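You operate a simulated robot arm through the tools that you are given. There is no shell and no other tool. Be economical: measure what you need, move in short steps, check, and stop when the job is done.

The job below is to be done with a simulated two-armed robot. You get a single attempt, and the scene is never put back.

## Task
Put the bent strip from the top of the grey bench on the bottom shelf of the grey bench. Then fetch the black corner from the top of the grey bench and set it on the top of the brown bench. Then take the yellow fuse and put it on the long blank one. Then take the yellow chock from the top of the grey bench and put it on the bottom shelf of the grey bench. Then put the aluminium tray on top of the medium brown card. Then put the yellow cartridge on the top of the teal bench away on the top of the dark green bench. Then take the stainless panel and put it on the bottom shelf of the white bench. Do these in the order given. Set down upright: yellow chock.

Only the result counts: the job must be done as asked and must still hold three seconds after the hand-in. Knocking over, shifting, dropping, spilling or breaking anything else fails it.

## Robot
Two 7-joint arms with two-finger grippers on one trunk, on a base that drives. Base frame: it is fixed to the floor where the robot stands at the start and does not move with it; the origin is under the middle of the robot, x ahead of it, y to its left, z up; the surface under the hand at the start is at about z = 90. Units: cm, degrees, N and s.
The left shoulder is at the start at [5.7, 21.6, 119.5], the right one opposite. With the tool pointing down near the work surface each hand reaches from about 28 to 80 cm from the robot's upright axis, wherever it stands, measured 20 degrees to its own side. Places, roughly: aluminium tray (21x15x4 cm) [50, 320, 30]; bent strip (10x4x4 cm) [60, 20, 90]; black corner (6x6x6 cm) [50, 80, 90]; bottom shelf of the grey bench [60, 50, 30]; bottom shelf of the white bench [-560, 750, 30]; long blank one [50, 175, 25]; medium brown card (36x25x4 cm) [-200, 570, 90]; stainless panel (22x11x5 cm) [-1020, 570, 90]; top of the brown bench [60, 200, 90]; top of the dark green bench [-930, 760, 80]; yellow cartridge (3x3x7 cm) [-10, 750, 90]; yellow chock (10x10x11 cm) [50, 100, 90]; yellow fuse (3x3x8 cm) [50, 90, 30]. Payload 3.18 kg a hand.
Tool frame (each hand has its own): the origin (TCP) lies between the finger pads and is the grasp point; the fingertips stand 3 cm ahead of it; z points along the fingers, y is the line along which they close. Largest opening 14.4 cm; the body of the gripper starts 10.3 cm behind the TCP.
Orientation is that of the tool frame in the base frame, as [roll, pitch, yaw] about the fixed x, y, z axes, in that order (R = Rz(yaw) Ry(pitch) Rx(roll)). With the fingers straight down and closing along the base's y, the tool's x points along the base's -x, its y along +y and its z along -z.

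## Interface
- The arms move only by the tool send_rows. It takes "left_plan", "right_plan" or both (then of equal length, played together; a hand with none holds still); each is a list of rows, each an object of numbers (a shift or turn left out is 0, a gripper value left out holds the last): "dx", "dy", "dz": the shift along the base's x, y, z in cm; "ax", "ay", "az": the turn, a rotation vector about the base's x, y, z in degrees; "jaw": the opening, from 0 (shut) to 1 (fully open). In form: [{"dx": .., "dy": .., "dz": .., "ax": .., "ay": .., "az": .., "jaw": ..}, ...]. A call has 1 to 20 rows; each row shifts and turns the commanded pose from where the row before left it. Rows are played at 5 a second. More than 5 cm and 8.6 degrees between two rows, or a gripper value outside its range, and nothing of the call is played. Where a pose cannot be reached the arm comes as near as it can. A force on the tool above 40 N (or 10 N above the force at the start of the call, whichever is more), or a blocked arm, ends the call early, and 0.2 s more pass. Each finger halts on what it meets, pressing with about 44 N; the grip force reading is that of the motor and also rises with nothing between the fingers. The clock runs only during rows and for 0.2 s after the last one: add rows that do not move to give the fingers time. It gives the time, the measured TCP pose, the force on the tool (base axes), the opening and the grip force at its end, in the units of the frame above (readings bear some noise), with the torque about the TCP (base axes, N m) and any sound that the robot's microphone picked up, and new pictures: "views" is both (left out), scene, wrist or none (wrist: the cameras of the hands that moved).
- Cameras (640 x 400 px; columns grow to the right, rows downward): "scene" is now at [11.57, 4.79, 136.65]; the picture's right is [0.59, -0.81, 0.00], its down [-0.59, -0.43, -0.69] and it looks along [0.56, 0.41, -0.73] (base axes); focal length 231 px, centre (320, 200). "left" rides on the left gripper at [7.6, -1.6, -14.3] in its tool frame; the picture's right is [0.21, 0.98, 0.00], its down [-0.84, 0.18, -0.51] and it looks along [-0.50, 0.11, 0.86] (tool axes); focal length 218 px, centre (320, 200). "right" rides on the right gripper at [7.6, 1.6, -14.3] in its tool frame; the picture's right is [-0.21, 0.98, 0.00], its down [-0.84, -0.18, -0.51] and it looks along [-0.50, -0.11, 0.86] (tool axes); focal length 218 px, centre (320, 200).
- move_column(by): slides the trunk up (or, below 0, down) by that many cm; the arms and the scene camera ride with it, the base frame stays. It gives what a move gives, with no picture.
- roll_base(legs): drives the robot by 1 to 6 legs, each [ahead, left, turn to the left] in cm, cm and degrees, along the robot's own axes; the way and the turn of a leg run together, so that a leg with both is an arc; at most 150 cm and 180 degrees a leg. The arms and the cameras ride along, it lands a little off, and it stops where it bumps. It gives what a move gives, and a new picture of the scene camera.
- pan_tilt(pan, tilt): turns the head with the scene camera to pan (to the left, within 80 degrees either way) and tilt (down, from -29 to 69), counted from straight ahead of the robot. It gives what a move gives, and a new picture of the scene camera.
- pixel_to_xyz(camera, pixels): for up to 12 pixels [column, row] of the newest picture of that camera ("zoom" is the newest enlarged one), the place [x, y, z] in the base frame of the surface seen there, good to about 0.2 cm. No time passes.
- inspect(camera, box): a new picture of the part [left, top, right, bottom] of that camera's present view, enlarged. No time passes.
- close_job(): hands the job in; it is judged then, once.

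Go step by step. Measure first, check grasps and placings, and put right what went wrong. The budget is 138 turns and 260 pictures, counting those below and the enlarged ones. Unless the task says otherwise, let go and move clear before handing in.

The tools are called after ">>>" by a JSON object that holds its "name" and its "arguments". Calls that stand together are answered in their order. send_rows: Moves the arms, as the interface text tells. Its arguments: {"type":"object","properties":{"left_plan":{"type":"array"},"right_plan":{"type":"array"},"views":{"type":"string","enum":["both","scene","wrist","none"]}},"required":[]} The other tools are called the same way: move_column (by) slides the trunk up or down; roll_base (legs) drives the base; pan_tilt (pan, tilt) turns the head that bears the scene camera; pixel_to_xyz (camera, pixels) gives the place of the surface under pixels of a picture; inspect (camera, box) takes an enlarged picture of a part of a camera's view; close_job () hands the job in.

At the start:

```text
time_s: 0.0
left_ee_pos: [39.79, 55.94, 113.26]
left_tcp_rot: [180.0, 0.0, -180.0]
left_contact_force: [0.6, -0.1, 1.0]
left_wrist_torque: [0.02, -0.02, 0.03]
left_width: 14.41
left_grip_force: 0.1
right_ee_pos: [41.56, 5.41, 116.68]
right_tcp_rot: [-179.9, 0.1, 179.9]
right_contact_force: [-0.5, 0.4, 0.3]
right_wrist_torque: [0.01, 0.03, 0.01]
right_width: 14.41
right_grip_force: 0.0
trunk travel left (down, up): [-27.5, 9.4]
robot x, y, heading: [0.29, -0.13, -0.1]
head pan, tilt: [36.1, 46.5]
```

scene: 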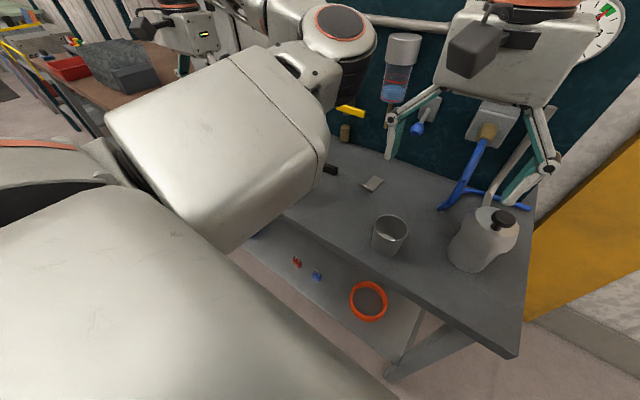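
right: 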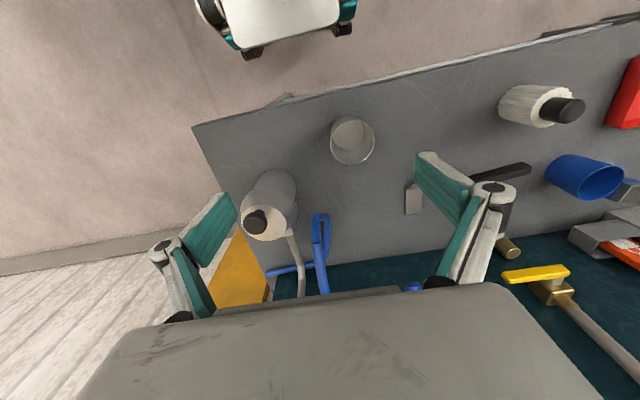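
left: 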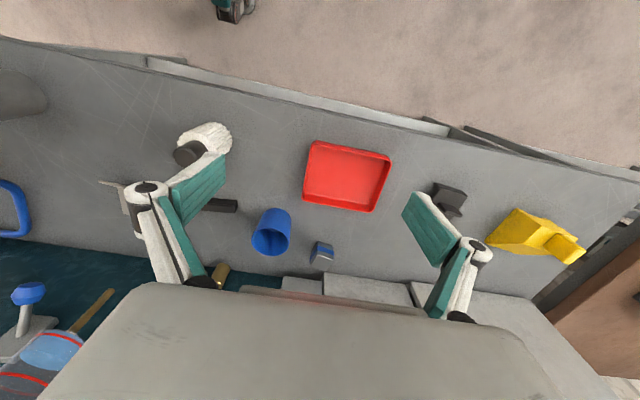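

The right view shows a small grey bent piece near (413,200), and the scene view shows it near (372,183). I'll enlarge both and measure them.

>>> {"name": "inspect", "arguments": {"camera": "scene", "box": [300, 120, 460, 220]}}

>>> {"name": "pixel_to_xyz", "arguments": {"camera": "scene", "pixels": [[372, 183], [365, 186], [379, 180], [368, 190], [400, 180], [297, 262], [317, 276], [368, 301], [340, 300], [330, 169], [390, 230], [480, 340]]}}

>>> {"name": "pixel_to_xyz", "arguments": {"camera": "left", "pixels": [[448, 198], [520, 230], [560, 245], [346, 175], [271, 230], [322, 252], [380, 290], [450, 130], [620, 200], [500, 310], [112, 190], [220, 206]]}}

>>> {"name": "pixel_to_xyz", "arguments": {"camera": "right", "pixels": [[413, 190], [413, 210], [405, 200], [421, 200], [500, 175], [352, 140], [200, 130], [400, 100], [530, 105], [260, 200]]}}

```text
4.00 times, centred on (380, 170) of scene
```

zoom: 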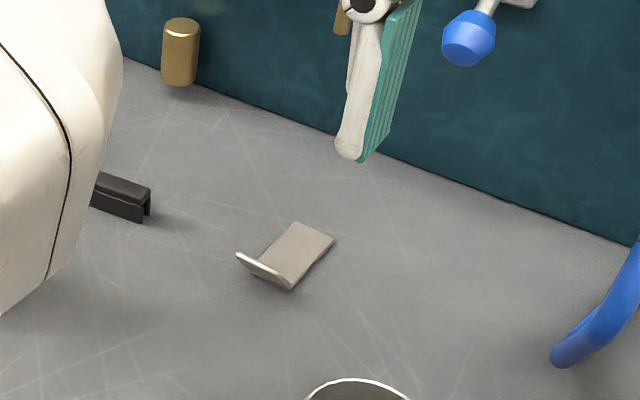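

```text
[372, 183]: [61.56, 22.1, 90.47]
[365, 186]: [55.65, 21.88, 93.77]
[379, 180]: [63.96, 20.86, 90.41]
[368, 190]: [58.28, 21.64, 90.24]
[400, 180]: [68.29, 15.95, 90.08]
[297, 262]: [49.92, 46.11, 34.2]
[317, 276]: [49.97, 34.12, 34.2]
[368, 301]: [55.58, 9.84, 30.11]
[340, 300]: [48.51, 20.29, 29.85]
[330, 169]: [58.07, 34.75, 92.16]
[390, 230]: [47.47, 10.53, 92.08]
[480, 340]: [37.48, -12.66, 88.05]
```

```text
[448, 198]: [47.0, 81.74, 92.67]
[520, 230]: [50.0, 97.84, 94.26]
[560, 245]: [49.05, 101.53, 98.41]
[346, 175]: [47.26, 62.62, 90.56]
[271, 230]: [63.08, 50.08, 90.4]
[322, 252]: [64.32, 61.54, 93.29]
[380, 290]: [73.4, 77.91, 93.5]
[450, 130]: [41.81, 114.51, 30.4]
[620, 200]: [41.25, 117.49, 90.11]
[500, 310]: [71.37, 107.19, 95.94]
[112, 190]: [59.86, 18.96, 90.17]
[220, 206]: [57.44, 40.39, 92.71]
```

```text
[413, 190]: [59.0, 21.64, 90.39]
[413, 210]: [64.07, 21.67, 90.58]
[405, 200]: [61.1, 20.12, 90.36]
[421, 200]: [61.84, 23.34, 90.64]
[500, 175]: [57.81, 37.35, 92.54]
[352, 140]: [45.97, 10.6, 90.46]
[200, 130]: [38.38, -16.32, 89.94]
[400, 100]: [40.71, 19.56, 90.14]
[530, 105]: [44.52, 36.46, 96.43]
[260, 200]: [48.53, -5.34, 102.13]
```

The strip lies along x from about 56 to 66 at y≈21.5, with its flange at the near end (x≈56). Next I'll measure the bench's front edge and the shelf edge.

>>> {"name": "pixel_to_xyz", "arguments": {"camera": "scene", "pixels": [[320, 245], [400, 295], [310, 246], [395, 300], [300, 275], [270, 260], [330, 320], [250, 235], [415, 310], [372, 345], [290, 250], [510, 355]]}}

>>> {"name": "pixel_to_xyz", "arguments": {"camera": "right", "pixels": [[196, 128], [300, 98], [450, 68], [300, 92], [280, 99], [600, 28], [640, 15], [545, 35], [580, 25], [260, 45]]}}

>>> {"name": "pan_tilt", "arguments": {"pan": 0, "tilt": 60}}

```text
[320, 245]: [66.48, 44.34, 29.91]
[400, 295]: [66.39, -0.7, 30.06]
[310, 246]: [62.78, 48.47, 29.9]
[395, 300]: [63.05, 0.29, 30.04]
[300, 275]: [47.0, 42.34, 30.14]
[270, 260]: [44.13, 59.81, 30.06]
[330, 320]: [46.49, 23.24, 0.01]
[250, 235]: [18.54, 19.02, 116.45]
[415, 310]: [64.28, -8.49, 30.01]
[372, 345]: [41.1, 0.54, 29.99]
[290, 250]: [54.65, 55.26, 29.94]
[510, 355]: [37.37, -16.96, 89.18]
```

```text
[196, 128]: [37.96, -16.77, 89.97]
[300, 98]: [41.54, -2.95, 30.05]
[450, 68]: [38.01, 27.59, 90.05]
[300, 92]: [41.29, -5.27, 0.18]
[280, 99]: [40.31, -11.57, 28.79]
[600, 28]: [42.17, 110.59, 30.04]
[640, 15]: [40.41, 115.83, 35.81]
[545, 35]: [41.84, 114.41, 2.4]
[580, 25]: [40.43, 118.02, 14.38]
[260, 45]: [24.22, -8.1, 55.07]
```

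```text
time_s: 1.0
left_ee_pos: [39.71, 55.92, 113.29]
left_tcp_rot: [180.0, 0.0, 180.0]
left_contact_force: [0.4, -0.4, 0.0]
left_wrist_torque: [-0.04, -0.03, 0.01]
left_width: 14.39
left_grip_force: 0.0
right_ee_pos: [41.5, 5.44, 116.66]
right_tcp_rot: [-180.0, 0.1, -180.0]
right_contact_force: [-0.9, -0.1, -0.2]
right_wrist_torque: [0.0, -0.02, -0.01]
right_width: 14.42
right_grip_force: 0.1
trunk travel left (down, up): [-27.5, 9.4]
robot x, y, heading: [-0.29, 0.16, 0.0]
head pan, tilt: [0.0, 60.0]
```

scene: 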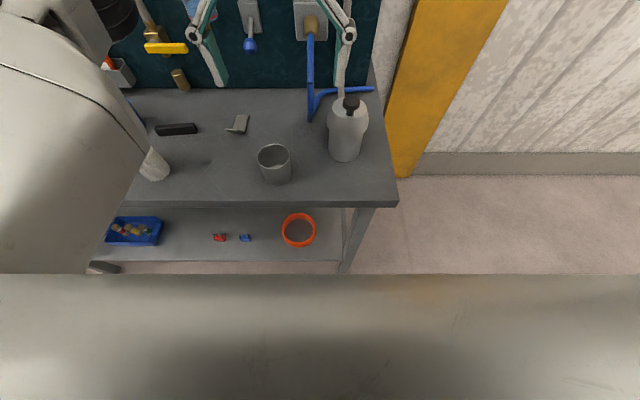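

The bench front edge is at x≈37.5 and the shelf edge at x≈41, with free shelf around y≈23. I'll move the right hand aside and bring the left hand over the strip, tilted 45° forward, because the same tilt will suit the shelf.

>>> {"name": "send_rows", "arguments": {"left_plan": [{"dy": -4.9, "ay": -6.43, "dx": 1.3}, {"dy": -4.9, "ay": -6.43, "dx": 1.3}, {"dy": -4.9, "ay": -6.43, "dx": 1.3}, {"dy": -4.9, "ay": -6.43, "dx": 1.3}, {"dy": -4.9, "ay": -6.43, "dx": 1.3}, {"dy": -4.9, "ay": -6.43, "dx": 1.3}, {"dy": -4.9, "ay": -6.42, "dx": 1.3}, {}], "right_plan": [{"dx": -4, "dy": -2}, {"dx": -4, "dy": -3}, {"dy": -5}, {"dy": -5}, {"dy": -5}, {"dy": -5}, {"dy": -5}, {}]}}

>>> {"name": "pixel_to_xyz", "arguments": {"camera": "scene", "pixels": [[242, 114], [238, 118], [247, 115], [228, 129], [240, 132], [246, 130], [236, 124], [232, 131]]}}

```text
refused: row 1 steps farther than a row can; nothing moved
```

```text
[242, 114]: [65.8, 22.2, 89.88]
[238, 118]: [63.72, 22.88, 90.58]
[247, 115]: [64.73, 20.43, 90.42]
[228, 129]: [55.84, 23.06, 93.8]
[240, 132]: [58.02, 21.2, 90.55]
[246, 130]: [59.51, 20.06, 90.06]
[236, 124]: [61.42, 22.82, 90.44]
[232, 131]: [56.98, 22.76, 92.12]
```

The combined step was over 5 cm, so I'll use smaller rows.

>>> {"name": "send_rows", "arguments": {"left_plan": [{"dy": -4.4, "ay": -6, "dx": 1.2}, {"dy": -4.4, "ay": -6, "dx": 1.2}, {"dy": -4.4, "ay": -6, "dx": 1.2}, {"dy": -4.4, "ay": -6, "dx": 1.2}, {"dy": -4.4, "ay": -6, "dx": 1.2}, {"dy": -4.4, "ay": -6, "dx": 1.2}, {"dy": -4.4, "ay": -6, "dx": 1.2}, {"dy": -3.5, "ay": -3, "dx": 1}, {}], "right_plan": [{"dx": -4, "dy": -2}, {"dx": -4, "dy": -3}, {"dy": -4.5}, {"dy": -4.5}, {"dy": -4.5}, {"dy": -4.5}, {"dy": -4.5}, {}, {}]}}

```text
time_s: 1.7
left_ee_pos: [39.12, 51.86, 112.59]
left_tcp_rot: [-178.0, 11.7, -171.4]
left_contact_force: [0.6, -0.5, 0.0]
left_wrist_torque: [0.01, 0.03, -0.03]
left_width: 14.42
left_grip_force: 0.0
left hand out of reach, approached as far as the arm can: row 3
right_ee_pos: [33.71, 0.1, 116.42]
right_tcp_rot: [180.0, -0.1, -179.7]
right_contact_force: [0.7, -0.3, 0.3]
right_wrist_torque: [0.04, 0.07, 0.03]
right_width: 14.39
right_grip_force: 0.2
trunk travel left (down, up): [-27.5, 9.4]
robot x, y, heading: [-0.24, -0.05, -0.4]
head pan, tilt: [0.0, 60.0]
stopped in row 3 (left hand): the arm was blocked; the commanded pose is now the measured one
```

scene: 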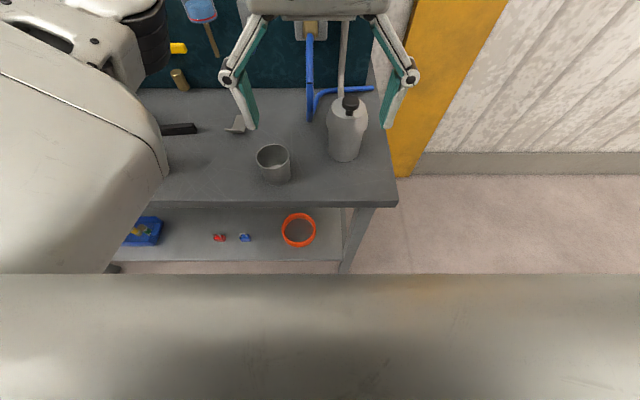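
right: 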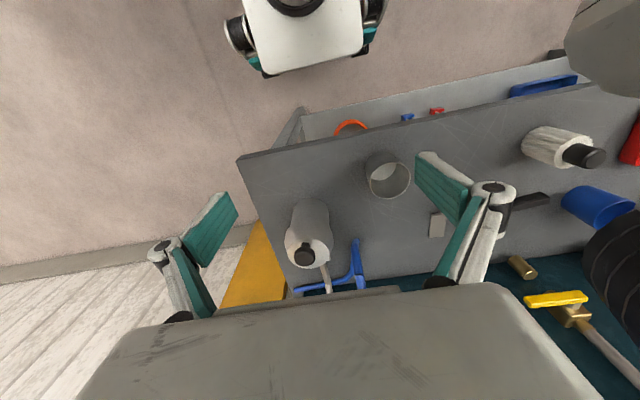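
left: 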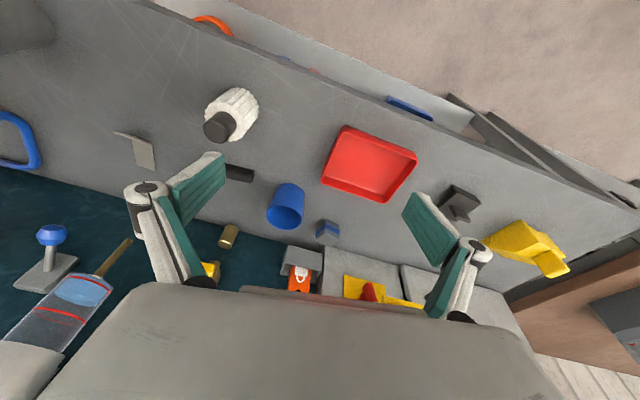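

The tilt hit arm limits because the hand was too close in. I'll back the base 15 cm for more room.

>>> {"name": "roll_base", "arguments": {"legs": [[-15, 0, 0]]}}

>>> {"name": "send_rows", "arguments": {"left_plan": [{"dx": 4, "dy": -2.5}, {"dx": 4, "dy": -2.5}, {"dx": 4, "dy": -2.5}, {"dx": 4, "dy": -2.5}, {"dx": 4, "dy": -2.5}, {"dx": 3, "dy": -3.5}, {"dx": 2, "dy": -4}, {"dy": -4}, {"dy": -3}, {}], "right_plan": [{"dy": -2}, {"dy": -4.5}, {"dy": -4.5}, {"dy": -4.5}, {"dy": -4.5}, {}, {}, {}, {}, {}]}}

```text
time_s: 3.0
left_ee_pos: [24.16, 51.94, 112.59]
left_tcp_rot: [-178.0, 11.9, -171.5]
left_contact_force: [-0.1, 0.8, 0.1]
left_wrist_torque: [0.0, -0.04, -0.01]
left_width: 14.4
left_grip_force: 0.1
right_ee_pos: [18.78, 0.12, 116.55]
right_tcp_rot: [-180.0, 0.1, -179.8]
right_contact_force: [-0.1, 0.5, 0.2]
right_wrist_torque: [-0.02, -0.04, -0.01]
right_width: 14.39
right_grip_force: 0.1
trunk travel left (down, up): [-27.5, 9.4]
robot x, y, heading: [-15.17, -0.18, -0.1]
head pan, tilt: [0.0, 60.0]
```

scene: 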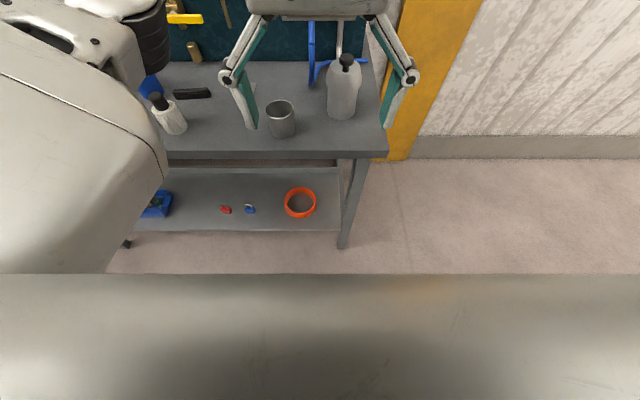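

```text
time_s: 5.5
left_ee_pos: [35.27, 51.04, 112.9]
left_tcp_rot: [-177.8, 11.7, -163.6]
left_contact_force: [0.1, 0.2, -0.7]
left_wrist_torque: [-0.03, 0.01, -0.02]
left_width: 14.41
left_grip_force: 0.0
left hand out of reach, approached as far as the arm can: row 3, 4, 5, 6, 7, 8, 9
right_ee_pos: [18.76, -19.8, 116.62]
right_tcp_rot: [-179.9, 0.1, -179.8]
right_contact_force: [0.3, -0.1, -0.7]
right_wrist_torque: [-0.01, -0.01, -0.01]
right_width: 14.41
right_grip_force: 0.0
trunk travel left (down, up): [-27.5, 9.4]
robot x, y, heading: [-14.84, 0.22, -0.1]
head pan, tilt: [0.0, 60.0]
stopped in row 10 (left hand): the arm was blocked; the commanded pose is now the measured one
```

scene: 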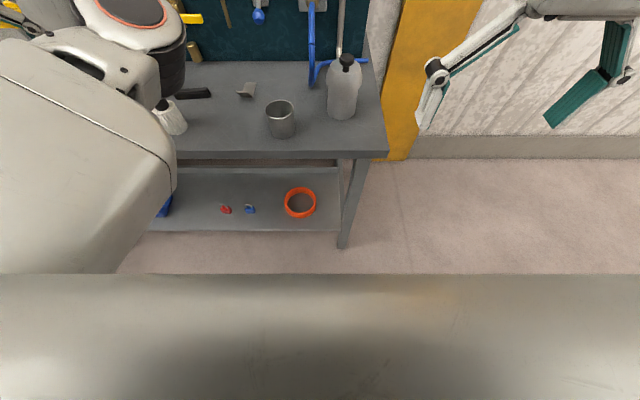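
right: 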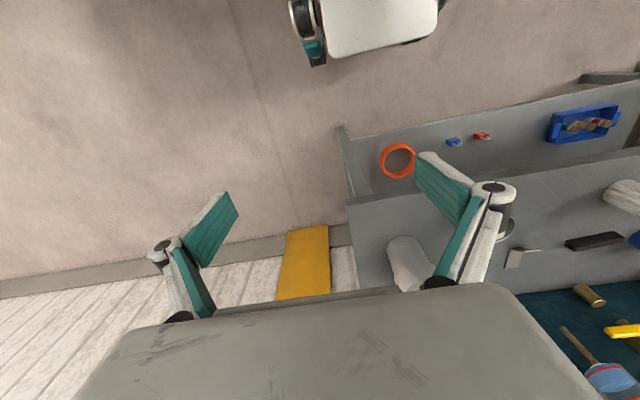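
left: 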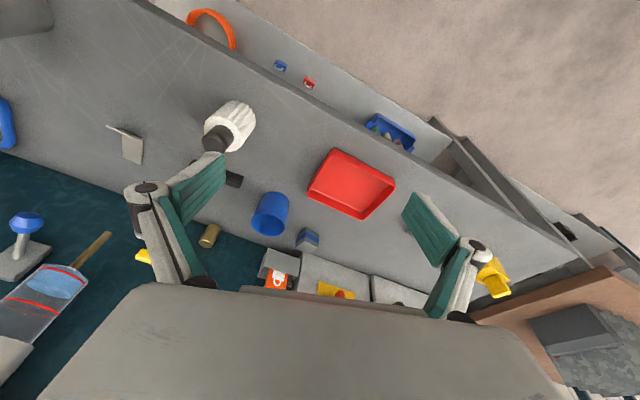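

The left arm is up against a joint limit when it moves inward. The right arm moves freely, so I'll straighten the left hand and drive the base left so the right arm can do this pick.

>>> {"name": "send_rows", "arguments": {"left_plan": [{"az": -5.5, "ay": 4}, {"az": -5.5, "ay": 4}, {"az": -5.4, "ay": 3.9}, {}], "views": "none"}}

>>> {"name": "roll_base", "arguments": {"legs": [[0, 38, 0]]}}

>>> {"name": "send_rows", "arguments": {"right_plan": [{"dx": 5}, {"dx": 5}, {"dx": 4, "ay": -5}, {"dx": 4, "ay": -5}, {"dx": 4, "ay": -5}, {"dx": 4, "ay": -5}, {"dx": 3, "ay": -5}, {"ay": -5}, {"ay": -5}, {"ay": -5}, {"ay": -5}, {}]}}

```text
time_s: 6.5
left_ee_pos: [35.1, 51.09, 113.05]
left_tcp_rot: [-179.6, -0.2, 179.9]
left_contact_force: [-0.6, 0.4, 0.0]
left_wrist_torque: [-0.04, 0.01, 0.01]
left_width: 14.4
left_grip_force: 0.0
right_ee_pos: [18.87, -19.89, 116.6]
right_tcp_rot: [-179.9, -0.1, -179.8]
right_contact_force: [-0.2, -0.3, 0.4]
right_wrist_torque: [0.01, 0.02, -0.03]
right_width: 14.4
right_grip_force: 0.0
trunk travel left (down, up): [-27.5, 9.4]
robot x, y, heading: [-14.64, -0.07, 0.3]
head pan, tilt: [0.0, 60.0]
```

```text
time_s: 10.4
left_ee_pos: [35.26, 89.31, 112.84]
left_tcp_rot: [-179.4, -0.1, 179.8]
left_contact_force: [0.2, 1.3, 0.6]
left_wrist_torque: [-0.01, -0.02, 0.01]
left_width: 14.41
left_grip_force: 0.0
right_ee_pos: [18.75, 18.34, 116.6]
right_tcp_rot: [-179.9, -0.1, -180.0]
right_contact_force: [0.4, -0.5, -0.1]
right_wrist_torque: [-0.02, 0.03, 0.01]
right_width: 14.39
right_grip_force: 0.2
trunk travel left (down, up): [-27.5, 9.4]
robot x, y, heading: [-15.0, 38.21, 0.0]
head pan, tilt: [0.0, 60.0]
```

scene: 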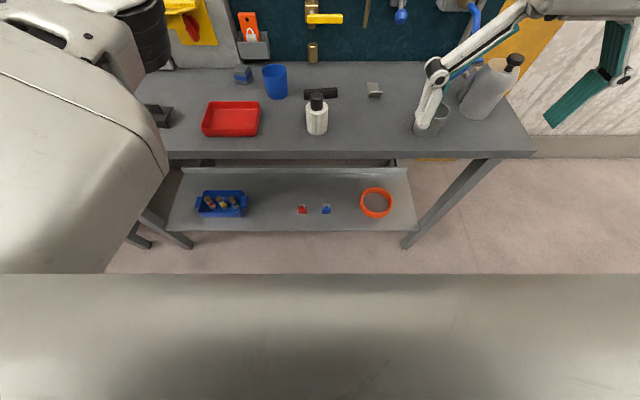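

```text
time_s: 13.0
left_ee_pos: [35.39, 89.37, 112.87]
left_tcp_rot: [-179.3, -0.1, 180.0]
left_contact_force: [-0.5, 0.2, -1.0]
left_wrist_torque: [-0.03, 0.04, 0.01]
left_width: 14.39
left_grip_force: 0.0
right_ee_pos: [47.87, 18.31, 116.56]
right_tcp_rot: [-179.9, 45.1, -180.0]
right_contact_force: [0.5, -0.5, 0.4]
right_wrist_torque: [0.0, 0.01, 0.0]
right_width: 14.38
right_grip_force: 0.0
trunk travel left (down, up): [-27.5, 9.4]
robot x, y, heading: [-14.56, 38.08, -0.1]
head pan, tilt: [0.0, 60.0]
```

scene: 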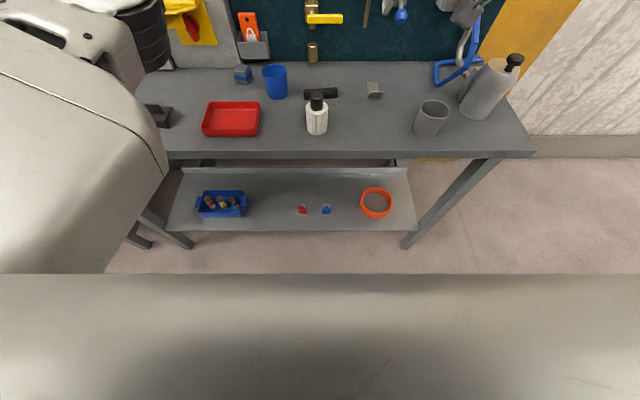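
right: 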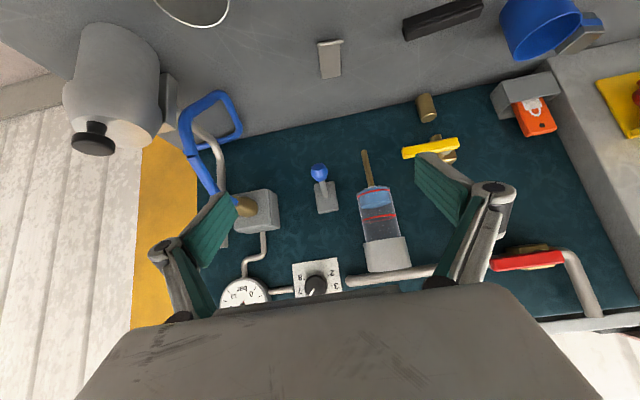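

The right arm tilts cleanly and the strip shows at (330,60) in the right view. I'll measure it from both cameras.

>>> {"name": "pixel_to_xyz", "arguments": {"camera": "right", "pixels": [[320, 44], [342, 42], [321, 78], [339, 75], [330, 60], [330, 43]]}}

>>> {"name": "inspect", "arguments": {"camera": "right", "box": [290, 25, 370, 90]}}

>>> {"name": "pixel_to_xyz", "arguments": {"camera": "scene", "pixels": [[368, 92], [381, 92], [370, 84], [379, 83], [375, 95], [302, 209], [326, 209], [376, 189], [376, 217], [220, 203], [435, 105], [350, 210]]}}

```text
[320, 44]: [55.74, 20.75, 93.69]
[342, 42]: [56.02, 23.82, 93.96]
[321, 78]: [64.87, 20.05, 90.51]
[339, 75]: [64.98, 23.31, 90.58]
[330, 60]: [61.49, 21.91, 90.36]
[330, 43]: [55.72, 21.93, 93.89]
```

```text
6.15 times, centred on (330, 58) of right
```

zoom: 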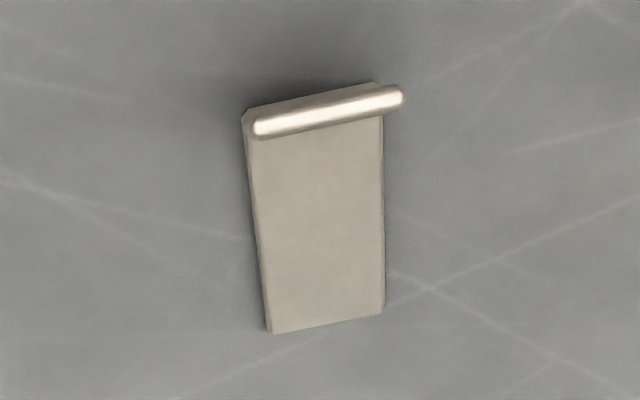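

```text
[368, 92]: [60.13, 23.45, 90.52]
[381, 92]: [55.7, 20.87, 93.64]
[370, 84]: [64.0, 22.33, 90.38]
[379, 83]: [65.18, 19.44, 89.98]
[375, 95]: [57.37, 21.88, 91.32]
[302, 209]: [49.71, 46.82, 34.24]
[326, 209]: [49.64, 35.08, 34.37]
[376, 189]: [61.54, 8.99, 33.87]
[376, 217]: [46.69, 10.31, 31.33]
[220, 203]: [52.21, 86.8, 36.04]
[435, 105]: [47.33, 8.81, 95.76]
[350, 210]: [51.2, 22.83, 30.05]
```

The flange is at x≈56, y≈22.2, z 90–94. I'll lower to TCP (56, 22.2, 93.2) with the jaw half open.

>>> {"name": "send_rows", "arguments": {"right_plan": [{"dx": 4, "dy": 2, "jaw": 0.5}, {"dx": 4.1, "dy": 1.9}, {"dz": -5}, {"dz": -5}, {"dz": -5}, {"dz": -4}, {}], "views": "wrist"}}

```text
time_s: 14.6
left_ee_pos: [35.22, 89.26, 112.79]
left_tcp_rot: [-179.3, -0.2, 180.0]
left_contact_force: [-0.4, -0.7, -0.1]
left_wrist_torque: [-0.05, 0.0, -0.02]
left_width: 14.38
left_grip_force: 0.0
right_ee_pos: [55.88, 22.24, 97.62]
right_tcp_rot: [-179.8, 45.1, -180.0]
right_contact_force: [0.3, 0.2, -0.2]
right_wrist_torque: [0.01, 0.02, 0.03]
right_width: 7.21
right_grip_force: 0.0
trunk travel left (down, up): [-27.5, 9.4]
robot x, y, heading: [-14.85, 38.05, -0.1]
head pan, tilt: [0.0, 60.0]
```

right: 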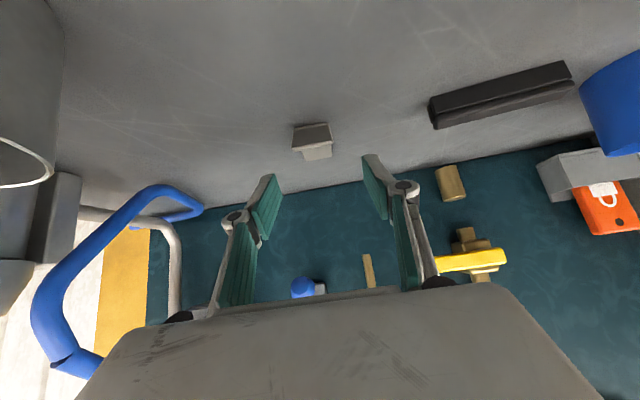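

It's aligned. I'll lower the last 4.4 cm with a small yaw and close.

>>> {"name": "send_rows", "arguments": {"right_plan": [{"dz": -2.2, "az": -3.5}, {"dz": -2.2}, {}, {"jaw": 0.15}, {"jaw": 0}, {}, {}], "views": "wrist"}}

```text
time_s: 16.2
left_ee_pos: [35.35, 89.34, 112.89]
left_tcp_rot: [-179.3, -0.1, 179.8]
left_contact_force: [0.0, 0.6, 0.9]
left_wrist_torque: [0.0, 0.02, 0.01]
left_width: 14.41
left_grip_force: 0.1
right_ee_pos: [55.89, 22.18, 93.04]
right_tcp_rot: [-179.8, 45.1, 176.5]
right_contact_force: [0.7, 0.8, -0.1]
right_wrist_torque: [-0.02, -0.06, 0.0]
right_width: 3.42
right_grip_force: 43.8
trunk travel left (down, up): [-27.5, 9.4]
robot x, y, heading: [-14.7, 38.32, -0.0]
head pan, tilt: [0.0, 60.0]
```

right: 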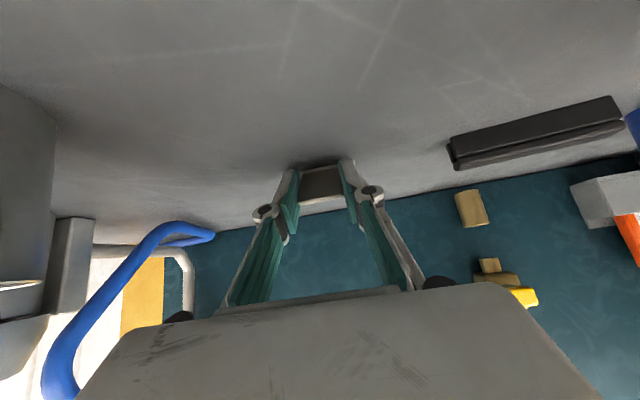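

The strip is gripped at 3.4 cm. I'll lift it, pull back clear of the bench, back up and lower the trunk.

>>> {"name": "send_rows", "arguments": {"right_plan": [{"dz": 3}, {"dz": 4}, {"dz": 4}, {"dx": -4, "dz": 1}, {"dx": -4}, {"dx": -4}, {"dx": -4}, {}], "views": "both"}}

>>> {"name": "roll_base", "arguments": {"legs": [[-17, 0, 0]]}}

>>> {"name": "move_column", "arguments": {"by": -27}}

```text
time_s: 18.0
left_ee_pos: [35.35, 89.4, 112.87]
left_tcp_rot: [-179.3, -0.1, 179.9]
left_contact_force: [0.4, -0.2, 0.0]
left_wrist_torque: [-0.02, 0.04, -0.02]
left_width: 14.43
left_grip_force: 0.1
right_ee_pos: [39.86, 21.99, 105.16]
right_tcp_rot: [-179.9, 44.9, 176.5]
right_contact_force: [-0.5, -0.2, -1.3]
right_wrist_torque: [0.02, 0.02, -0.01]
right_width: 3.4
right_grip_force: 44.1
trunk travel left (down, up): [-27.5, 9.4]
robot x, y, heading: [-14.69, 38.13, 0.0]
head pan, tilt: [0.0, 60.0]
```

scene: 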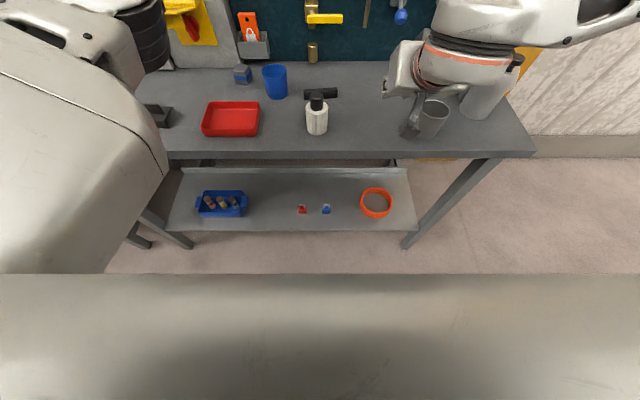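
right: 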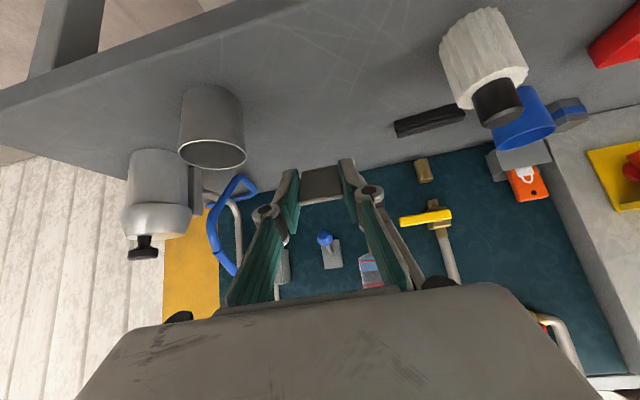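

```text
time_s: 19.6
left_ee_pos: [20.88, 89.56, 112.81]
left_tcp_rot: [-179.2, -0.2, -179.9]
left_contact_force: [-0.7, 0.3, -0.3]
left_wrist_torque: [0.0, -0.03, 0.0]
left_width: 14.41
left_grip_force: 0.0
right_ee_pos: [25.68, 22.19, 104.97]
right_tcp_rot: [-179.8, 45.0, 176.7]
right_contact_force: [-0.5, -1.0, -0.5]
right_wrist_torque: [-0.02, 0.0, 0.01]
right_width: 3.42
right_grip_force: 43.7
trunk travel left (down, up): [-27.5, 9.4]
robot x, y, heading: [-29.04, 38.35, -0.1]
head pan, tilt: [0.0, 60.0]
stopped in leg 1: the robot was blocked; the commanded pose is now the measured one
```

scene: 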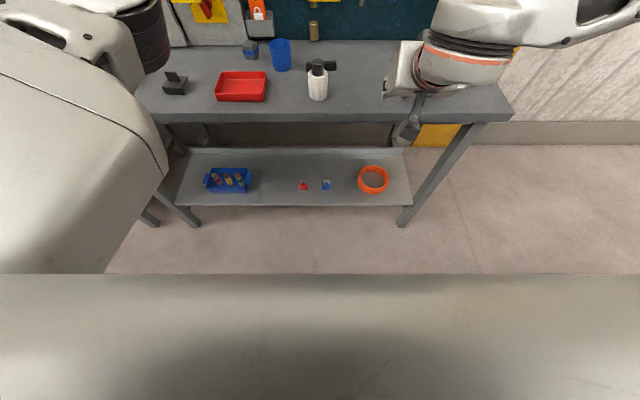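

```text
time_s: 21.3
left_ee_pos: [18.38, 92.96, 89.83]
left_tcp_rot: [173.7, -13.3, -175.1]
left_contact_force: [-0.6, 0.1, 0.3]
left_wrist_torque: [0.0, 0.0, -0.01]
left_width: 14.38
left_grip_force: 0.1
right_ee_pos: [26.26, 22.33, 80.85]
right_tcp_rot: [-179.3, 36.2, 177.2]
right_contact_force: [0.0, 0.4, -0.2]
right_wrist_torque: [-0.01, 0.03, -0.01]
right_width: 3.38
right_grip_force: 43.9
trunk travel left (down, up): [-10.1, 26.8]
robot x, y, heading: [-29.18, 38.16, 0.1]
head pan, tilt: [0.0, 60.0]
stopped: the arm was blocked; the commanded pose is now the measured one
```

Backing up was blocked at x≈-29, and the column stopped partway down with both hands pushed off pose. Something is close, so I'll look around.

>>> {"name": "pan_tilt", "arguments": {"pan": 80, "tilt": 30}}

>>> {"name": "pan_tilt", "arguments": {"pan": -80, "tilt": 30}}

```text
time_s: 22.9
left_ee_pos: [18.16, 92.89, 90.37]
left_tcp_rot: [173.8, -12.8, -175.2]
left_contact_force: [0.5, -0.5, -0.3]
left_wrist_torque: [0.02, -0.02, -0.03]
left_width: 14.39
left_grip_force: 0.1
right_ee_pos: [26.08, 22.18, 81.36]
right_tcp_rot: [-179.2, 36.7, 177.0]
right_contact_force: [-0.2, -0.5, -0.5]
right_wrist_torque: [-0.01, 0.05, -0.02]
right_width: 3.42
right_grip_force: 43.7
trunk travel left (down, up): [-10.1, 26.8]
robot x, y, heading: [-29.19, 38.4, -0.3]
head pan, tilt: [80.0, 30.0]
```

scene: 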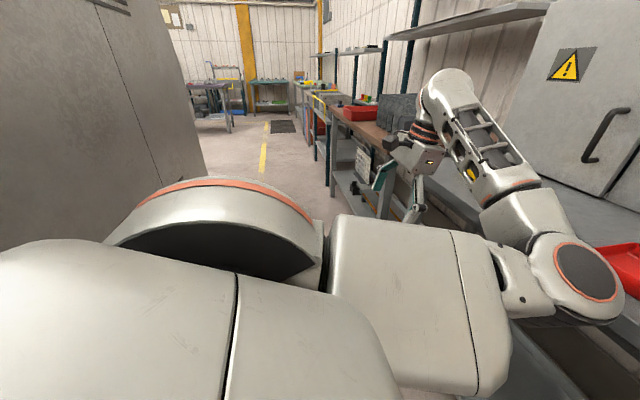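

```text
time_s: 25.3
left_ee_pos: [18.13, 92.84, 90.42]
left_tcp_rot: [173.8, -12.7, -175.1]
left_contact_force: [0.3, 0.1, -0.2]
left_wrist_torque: [-0.01, -0.01, 0.01]
left_width: 14.37
left_grip_force: 0.0
right_ee_pos: [26.09, 22.35, 81.46]
right_tcp_rot: [-179.1, 36.8, 177.0]
right_contact_force: [-0.2, -0.2, -0.5]
right_wrist_torque: [0.01, 0.04, -0.02]
right_width: 3.41
right_grip_force: 44.1
trunk travel left (down, up): [-10.1, 26.8]
robot x, y, heading: [-28.78, 38.48, 0.3]
head pan, tilt: [-80.0, 30.0]
```

scene: 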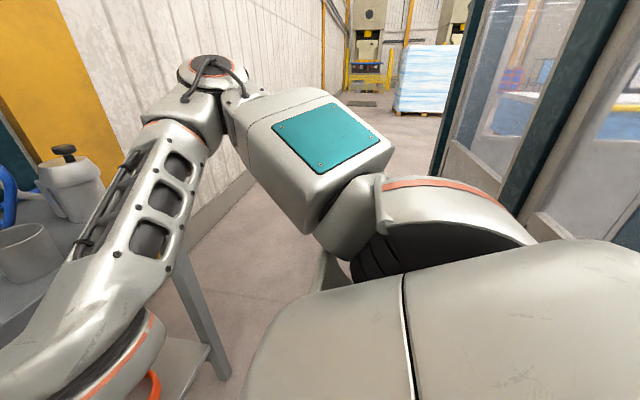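

There's a cabinet behind the robot, so the aisle is limited. I'll measure the arm links against the bench edge to find what blocked.

>>> {"name": "pixel_to_xyz", "arguments": {"camera": "scene", "pixels": [[25, 250], [65, 165], [90, 200], [60, 280], [30, 330], [130, 330], [200, 100], [10, 360], [330, 160], [10, 300], [190, 300], [120, 370]]}}

>>> {"name": "pan_tilt", "arguments": {"pan": 45, "tilt": 50}}

```text
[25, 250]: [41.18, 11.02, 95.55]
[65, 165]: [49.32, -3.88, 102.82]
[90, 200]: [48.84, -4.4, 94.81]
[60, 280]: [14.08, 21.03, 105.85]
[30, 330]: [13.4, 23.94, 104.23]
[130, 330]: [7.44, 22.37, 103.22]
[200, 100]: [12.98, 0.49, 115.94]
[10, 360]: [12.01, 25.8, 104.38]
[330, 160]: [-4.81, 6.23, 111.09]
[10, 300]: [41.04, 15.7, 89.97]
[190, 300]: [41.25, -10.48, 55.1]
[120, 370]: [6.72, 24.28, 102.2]
```

```text
time_s: 27.4
left_ee_pos: [18.09, 92.8, 90.2]
left_tcp_rot: [173.9, -12.8, -175.1]
left_contact_force: [0.5, -0.3, -1.3]
left_wrist_torque: [0.02, -0.01, 0.01]
left_width: 14.42
left_grip_force: 0.0
right_ee_pos: [26.06, 22.2, 81.36]
right_tcp_rot: [-179.2, 36.6, 177.0]
right_contact_force: [0.4, -0.7, -0.4]
right_wrist_torque: [-0.01, 0.03, -0.03]
right_width: 3.39
right_grip_force: 44.3
trunk travel left (down, up): [-10.1, 26.8]
robot x, y, heading: [-28.88, 38.31, -0.0]
head pan, tilt: [45.0, 50.0]
```

scene: 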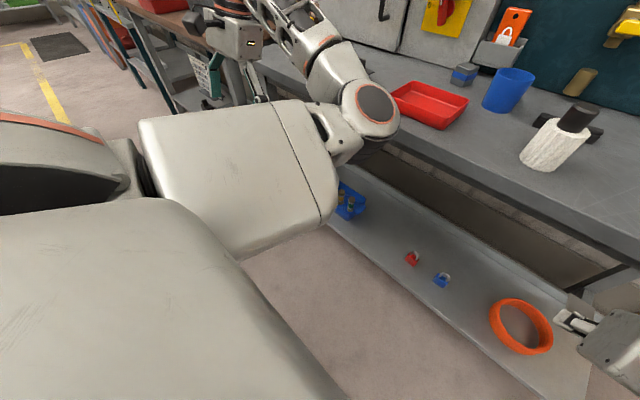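

>>> {"name": "pixel_to_xyz", "arguments": {"camera": "scene", "pixels": [[372, 104], [398, 125], [395, 100], [360, 145], [330, 60], [230, 40], [300, 180], [345, 140]]}}

>>> {"name": "move_column", "arguments": {"by": 6}}

```text
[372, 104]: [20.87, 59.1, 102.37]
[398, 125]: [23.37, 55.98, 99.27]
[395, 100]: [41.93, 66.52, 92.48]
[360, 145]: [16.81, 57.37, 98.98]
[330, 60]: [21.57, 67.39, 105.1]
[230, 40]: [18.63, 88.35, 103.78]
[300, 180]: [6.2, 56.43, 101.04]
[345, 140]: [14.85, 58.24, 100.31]
```

```text
time_s: 28.4
left_ee_pos: [18.48, 92.62, 95.99]
left_tcp_rot: [174.0, -13.0, -175.7]
left_contact_force: [0.6, -0.9, 0.1]
left_wrist_torque: [0.02, 0.06, 0.0]
left_width: 14.4
left_grip_force: 0.2
right_ee_pos: [26.16, 22.15, 87.22]
right_tcp_rot: [-179.2, 36.5, 177.0]
right_contact_force: [0.9, 0.0, -1.8]
right_wrist_torque: [0.0, 0.0, 0.0]
right_width: 3.43
right_grip_force: 43.7
trunk travel left (down, up): [-16.1, 20.8]
robot x, y, heading: [-29.01, 38.63, -0.0]
head pan, tilt: [45.0, 50.0]
```

Both hands drooped forward by about 10° when the column stopped. I'll restore both hands' orientation, then lower in smaller steps to see what limits it.

>>> {"name": "send_rows", "arguments": {"right_plan": [{"ay": -4.2}, {"ay": -4.2}, {}, {}], "left_plan": [{"ay": 6.5, "ax": 3, "az": -2, "dx": -2}, {"ay": 6.5, "ax": 3, "az": -2, "dx": -2}, {"dz": 4}, {"dz": 4}], "views": "none"}}

>>> {"name": "move_column", "arguments": {"by": -6}}

>>> {"name": "move_column", "arguments": {"by": -3}}

```text
time_s: 29.4
left_ee_pos: [14.2, 92.63, 104.36]
left_tcp_rot: [166.6, -25.4, -177.1]
left_contact_force: [-0.1, 0.3, -0.9]
left_wrist_torque: [0.0, -0.01, 0.0]
left_width: 14.4
left_grip_force: 0.1
right_ee_pos: [25.91, 22.17, 87.46]
right_tcp_rot: [-179.9, 45.2, 176.6]
right_contact_force: [-0.5, 0.0, -0.2]
right_wrist_torque: [0.01, 0.0, -0.01]
right_width: 3.4
right_grip_force: 43.8
trunk travel left (down, up): [-16.1, 20.8]
robot x, y, heading: [-29.22, 38.58, -0.2]
head pan, tilt: [45.0, 50.0]
```

```text
time_s: 30.4
left_ee_pos: [13.96, 92.81, 98.53]
left_tcp_rot: [166.0, -25.8, -176.6]
left_contact_force: [-0.8, 0.0, 0.2]
left_wrist_torque: [-0.01, -0.09, -0.06]
left_width: 14.4
left_grip_force: 0.0
right_ee_pos: [25.69, 22.21, 78.14]
right_tcp_rot: [-179.5, 40.7, 176.9]
right_contact_force: [-0.6, 0.1, 0.2]
right_wrist_torque: [-0.04, 0.02, 0.01]
right_width: 3.41
right_grip_force: 44.1
trunk travel left (down, up): [-10.1, 26.8]
robot x, y, heading: [-29.1, 38.45, 0.0]
head pan, tilt: [45.0, 50.0]
```

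```text
time_s: 31.1
left_ee_pos: [13.68, 93.15, 95.69]
left_tcp_rot: [164.7, -26.4, -175.6]
left_contact_force: [-0.4, 0.0, 0.6]
left_wrist_torque: [-0.02, -0.11, -0.02]
left_width: 14.4
left_grip_force: 0.2
right_ee_pos: [25.02, 22.36, 70.76]
right_tcp_rot: [-179.0, 34.5, 177.1]
right_contact_force: [-0.5, -0.1, 1.4]
right_wrist_torque: [0.0, 0.02, 0.01]
right_width: 3.42
right_grip_force: 43.8
trunk travel left (down, up): [-7.1, 29.8]
robot x, y, heading: [-29.19, 38.6, -0.3]
head pan, tilt: [45.0, 50.0]
```

Each lowering step rotates the right arm nose-down, as if something props its shoulder or elbow. I'll look at that side again.

>>> {"name": "pan_tilt", "arguments": {"pan": -80, "tilt": 50}}

>>> {"name": "pixel_to_xyz", "arguments": {"camera": "scene", "pixels": [[560, 60], [600, 100], [480, 130], [430, 200], [330, 120], [520, 20], [630, 30], [400, 60], [250, 100], [150, 150], [600, 300], [480, 30]]}}

```text
time_s: 33.2
left_ee_pos: [13.64, 93.33, 95.33]
left_tcp_rot: [165.7, -26.1, -175.4]
left_contact_force: [0.0, -0.3, 0.1]
left_wrist_torque: [0.01, 0.0, -0.01]
left_width: 14.4
left_grip_force: 0.1
right_ee_pos: [24.99, 22.33, 70.64]
right_tcp_rot: [-178.8, 34.2, 177.1]
right_contact_force: [0.0, -1.2, 0.3]
right_wrist_torque: [0.02, 0.03, 0.04]
right_width: 3.4
right_grip_force: 43.9
trunk travel left (down, up): [-7.1, 29.8]
robot x, y, heading: [-28.8, 38.0, 0.0]
head pan, tilt: [-80.0, 50.0]
```

scene: 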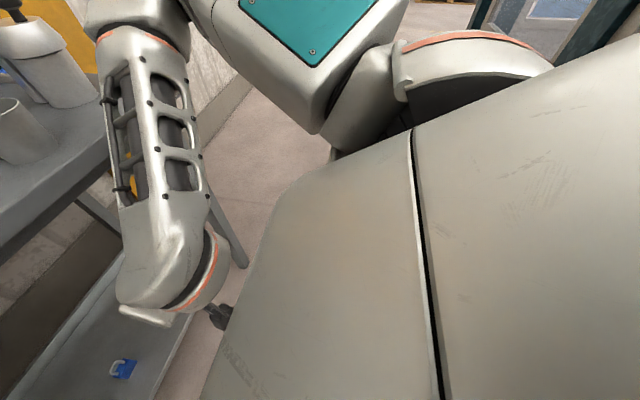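

```text
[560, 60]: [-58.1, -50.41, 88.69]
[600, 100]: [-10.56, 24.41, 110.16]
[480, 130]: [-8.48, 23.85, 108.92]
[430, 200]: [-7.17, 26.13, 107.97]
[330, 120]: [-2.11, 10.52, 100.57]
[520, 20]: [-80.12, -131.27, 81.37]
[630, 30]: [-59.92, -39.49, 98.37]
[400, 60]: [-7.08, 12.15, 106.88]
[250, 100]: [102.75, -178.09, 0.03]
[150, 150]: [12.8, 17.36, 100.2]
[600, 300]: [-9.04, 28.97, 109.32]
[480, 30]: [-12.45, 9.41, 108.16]
```

The column is 20 cm down, which may be enough. I'll test whether the right arm itself can restore its tilt and move lower.

>>> {"name": "send_rows", "arguments": {"right_plan": [{"ay": -5.4}, {"ay": -5.4}, {"dz": -4}, {"dz": -4}, {"dz": -4}, {}], "left_plan": [{"ay": -6.5, "ax": -3.5}, {"ay": -6.5, "ax": -3.5}, {"ay": -6.5, "ax": -3.5}, {"ay": -6.5, "ax": -3.5}, {}, {}], "views": "none"}}

```text
time_s: 33.8
left_ee_pos: [12.95, 93.23, 91.38]
left_tcp_rot: [171.3, -24.7, -177.9]
left_contact_force: [-0.3, -0.2, 0.2]
left_wrist_torque: [0.06, 0.02, -0.02]
left_width: 14.4
left_grip_force: 0.1
right_ee_pos: [26.44, 23.54, 70.09]
right_tcp_rot: [-179.9, 44.1, 176.5]
right_contact_force: [0.0, -1.2, -0.3]
right_wrist_torque: [0.03, 0.04, 0.05]
right_width: 3.39
right_grip_force: 44.3
right hand out of reach, approached as far as the arm can: row 1, 2, 3
trunk travel left (down, up): [-7.1, 29.8]
robot x, y, heading: [-29.23, 38.52, -0.1]
head pan, tilt: [-80.0, 50.0]
stopped in row 3 (left hand): the arm was blocked; the commanded pose is now the measured one
```

The left arm is also blocked oddly, and the cabinet is right behind it. I'll drive 8 cm forward for clearance; the strip at z≈67 will pass under the bench top.

>>> {"name": "roll_base", "arguments": {"legs": [[8, 0, 0]]}}

>>> {"name": "send_rows", "arguments": {"right_plan": [{"dz": -4}, {"dz": -4}, {"dz": -4}, {}], "left_plan": [{"ay": -6.5, "ax": 3.5}, {"ay": -6.5, "ax": 3.5}, {"ay": -6.5}, {"ay": -5}], "views": "none"}}

```text
time_s: 34.8
left_ee_pos: [20.96, 93.19, 91.19]
left_tcp_rot: [171.6, -24.8, -178.1]
left_contact_force: [0.6, 0.3, -0.2]
left_wrist_torque: [-0.02, 0.02, -0.02]
left_width: 14.39
left_grip_force: 0.1
right_ee_pos: [34.41, 23.37, 69.97]
right_tcp_rot: [-179.9, 44.0, 176.6]
right_contact_force: [0.0, 0.3, -1.1]
right_wrist_torque: [0.0, -0.02, 0.0]
right_width: 3.39
right_grip_force: 43.5
trunk travel left (down, up): [-7.1, 29.8]
robot x, y, heading: [-20.96, 38.37, -0.1]
head pan, tilt: [-80.0, 50.0]
```

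scene: 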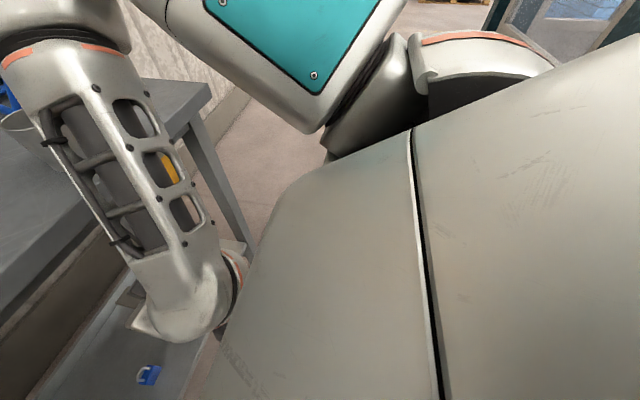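

```text
time_s: 36.0
left_ee_pos: [20.88, 93.24, 91.22]
left_tcp_rot: [165.5, 0.0, -175.8]
left_contact_force: [0.4, -0.3, -1.2]
left_wrist_torque: [0.02, 0.0, 0.01]
left_width: 14.4
left_grip_force: 0.2
right_ee_pos: [36.34, 25.46, 62.07]
right_tcp_rot: [177.9, 43.6, 169.2]
right_contact_force: [0.5, 0.0, -1.0]
right_wrist_torque: [-0.01, 0.01, 0.02]
right_width: 3.41
right_grip_force: 44.1
right hand out of reach, approached as far as the arm can: row 1, 2, 3
trunk travel left (down, up): [-7.1, 29.8]
robot x, y, heading: [-20.87, 38.61, 0.2]
head pan, tilt: [-80.0, 50.0]
stopped in row 4 (right hand): the arm was blocked; the commanded pose is now the measured one
```

The right arm is too folded to go straight down there. Extending forward and down under the top should straighten it, so I'll do that in steps.

>>> {"name": "send_rows", "arguments": {"right_plan": [{"dx": 3, "az": 3.5}, {"dx": 3, "dz": -2, "az": 3}, {"dx": 2, "dz": -4}, {"dx": 2, "dz": -4}, {}], "left_plan": [{"ax": 5}, {"ax": 5}, {"ax": 4}, {}, {}], "views": "wrist"}}

```text
time_s: 37.2
left_ee_pos: [20.88, 93.32, 91.36]
left_tcp_rot: [151.6, 1.0, -176.1]
left_contact_force: [-0.3, 0.4, 0.1]
left_wrist_torque: [0.03, -0.01, 0.01]
left_width: 14.41
left_grip_force: 0.1
right_ee_pos: [48.28, 29.89, 55.51]
right_tcp_rot: [178.3, 43.3, 176.3]
right_contact_force: [0.3, -0.2, 0.2]
right_wrist_torque: [0.03, 0.03, -0.03]
right_width: 3.39
right_grip_force: 44.1
right hand out of reach, approached as far as the arm can: row 1, 2, 3, 4
trunk travel left (down, up): [-7.1, 29.8]
robot x, y, heading: [-21.12, 38.32, 0.2]
head pan, tilt: [-80.0, 50.0]
```

right: 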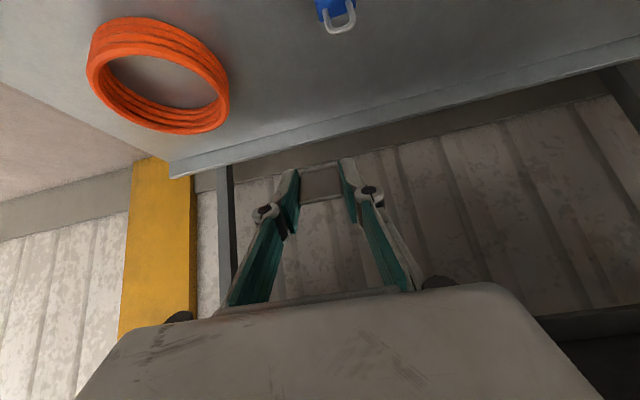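
left: 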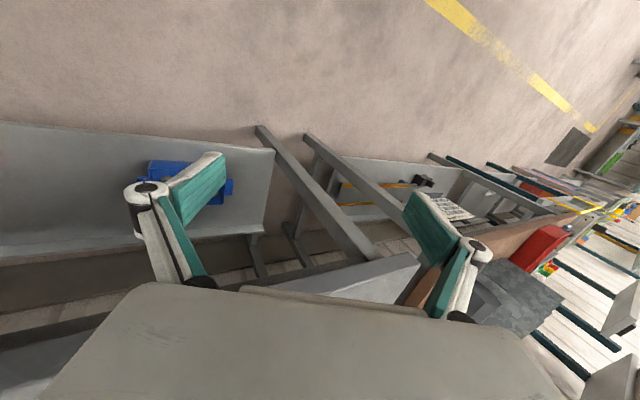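

The right hand is at z 55 under the top, but it strains toward +y. I'll lower the column the last 7 cm and see how the arm responds.

>>> {"name": "move_column", "arguments": {"by": -6.8}}

>>> {"name": "send_rows", "arguments": {"right_plan": [{"dz": -4}, {"dz": -4}, {}], "left_plan": [{"ax": -8}, {"ax": -8}, {"ax": -8}], "views": "none"}}

>>> {"name": "pan_tilt", "arguments": {"pan": -50, "tilt": 50}}

```text
time_s: 38.3
left_ee_pos: [18.82, 93.27, 85.93]
left_tcp_rot: [152.0, 3.3, -176.5]
left_contact_force: [0.1, -0.4, 0.4]
left_wrist_torque: [0.02, 0.01, 0.0]
left_width: 14.4
left_grip_force: 0.1
right_ee_pos: [39.95, 29.7, 40.32]
right_tcp_rot: [179.4, 32.8, 176.3]
right_contact_force: [-1.5, 0.3, -0.8]
right_wrist_torque: [-0.02, 0.02, -0.02]
right_width: 3.41
right_grip_force: 43.9
trunk travel left (down, up): [-0.3, 36.6]
robot x, y, heading: [-21.59, 38.5, -0.6]
head pan, tilt: [-80.0, 50.0]
```

```text
time_s: 38.9
left_ee_pos: [17.77, 93.34, 87.52]
left_tcp_rot: [155.7, -4.5, -176.0]
left_contact_force: [-0.3, -0.1, 0.0]
left_wrist_torque: [-0.02, 0.01, 0.01]
left_width: 14.39
left_grip_force: 0.1
right_ee_pos: [39.82, 31.52, 32.75]
right_tcp_rot: [179.3, 30.5, 176.6]
right_contact_force: [-16.9, -11.5, 46.5]
right_wrist_torque: [0.48, -0.1, 0.08]
right_width: 3.37
right_grip_force: 43.8
right hand out of reach, approached as far as the arm can: row 1, 2
trunk travel left (down, up): [-0.3, 36.6]
robot x, y, heading: [-21.83, 38.07, 0.5]
head pan, tilt: [-80.0, 50.0]
stopped in row 2 (right hand): the force on the tool passed its limit at 233 N (the readings are from after the stop); the commanded pose is now the measured one
```

```text
time_s: 39.9
left_ee_pos: [17.92, 93.38, 87.47]
left_tcp_rot: [155.9, -4.7, -176.2]
left_contact_force: [0.6, -0.1, -1.2]
left_wrist_torque: [0.01, 0.02, 0.0]
left_width: 14.41
left_grip_force: 0.1
right_ee_pos: [39.83, 31.6, 32.79]
right_tcp_rot: [179.4, 30.5, 176.8]
right_contact_force: [-31.5, -18.9, 63.7]
right_wrist_torque: [0.58, 0.04, 0.39]
right_width: 3.35
right_grip_force: 44.3
trunk travel left (down, up): [-0.3, 36.6]
robot x, y, heading: [-21.47, 38.23, 0.5]
head pan, tilt: [-50.0, 50.0]
```

scene: 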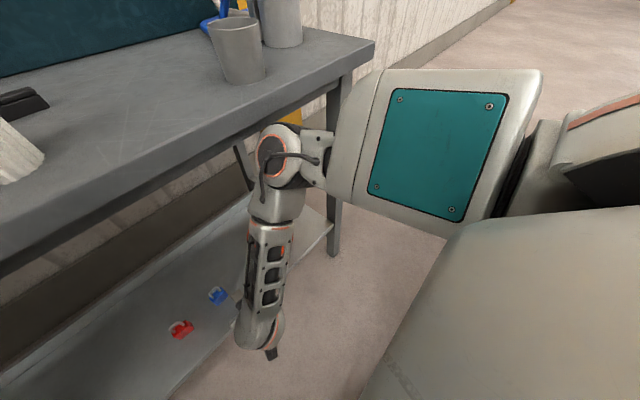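

The strip's low front end pressed on the shelf. I'll lift 4 cm, then restore the tilt.

>>> {"name": "send_rows", "arguments": {"right_plan": [{"dz": 2}, {"dz": 2}, {}], "views": "scene"}}

```text
time_s: 40.9
left_ee_pos: [18.02, 93.97, 86.27]
left_tcp_rot: [156.3, -6.3, -176.1]
left_contact_force: [0.1, 0.5, 0.7]
left_wrist_torque: [-0.03, -0.01, 0.01]
left_width: 14.4
left_grip_force: 0.1
right_ee_pos: [37.12, 31.8, 34.53]
right_tcp_rot: [-180.0, 28.0, 177.4]
right_contact_force: [0.7, -0.2, -1.1]
right_wrist_torque: [0.01, 0.03, 0.02]
right_width: 3.39
right_grip_force: 44.4
trunk travel left (down, up): [-0.3, 36.6]
robot x, y, heading: [-22.67, 38.49, 0.2]
head pan, tilt: [-50.0, 50.0]
stopped in row 3 (right hand): the arm was blocked; the commanded pose is now the measured one
```

scene: 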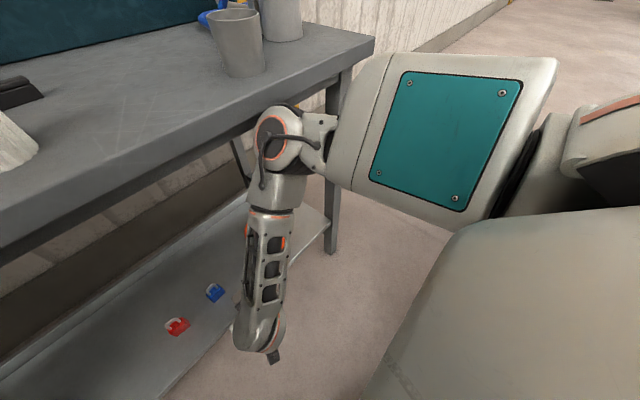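

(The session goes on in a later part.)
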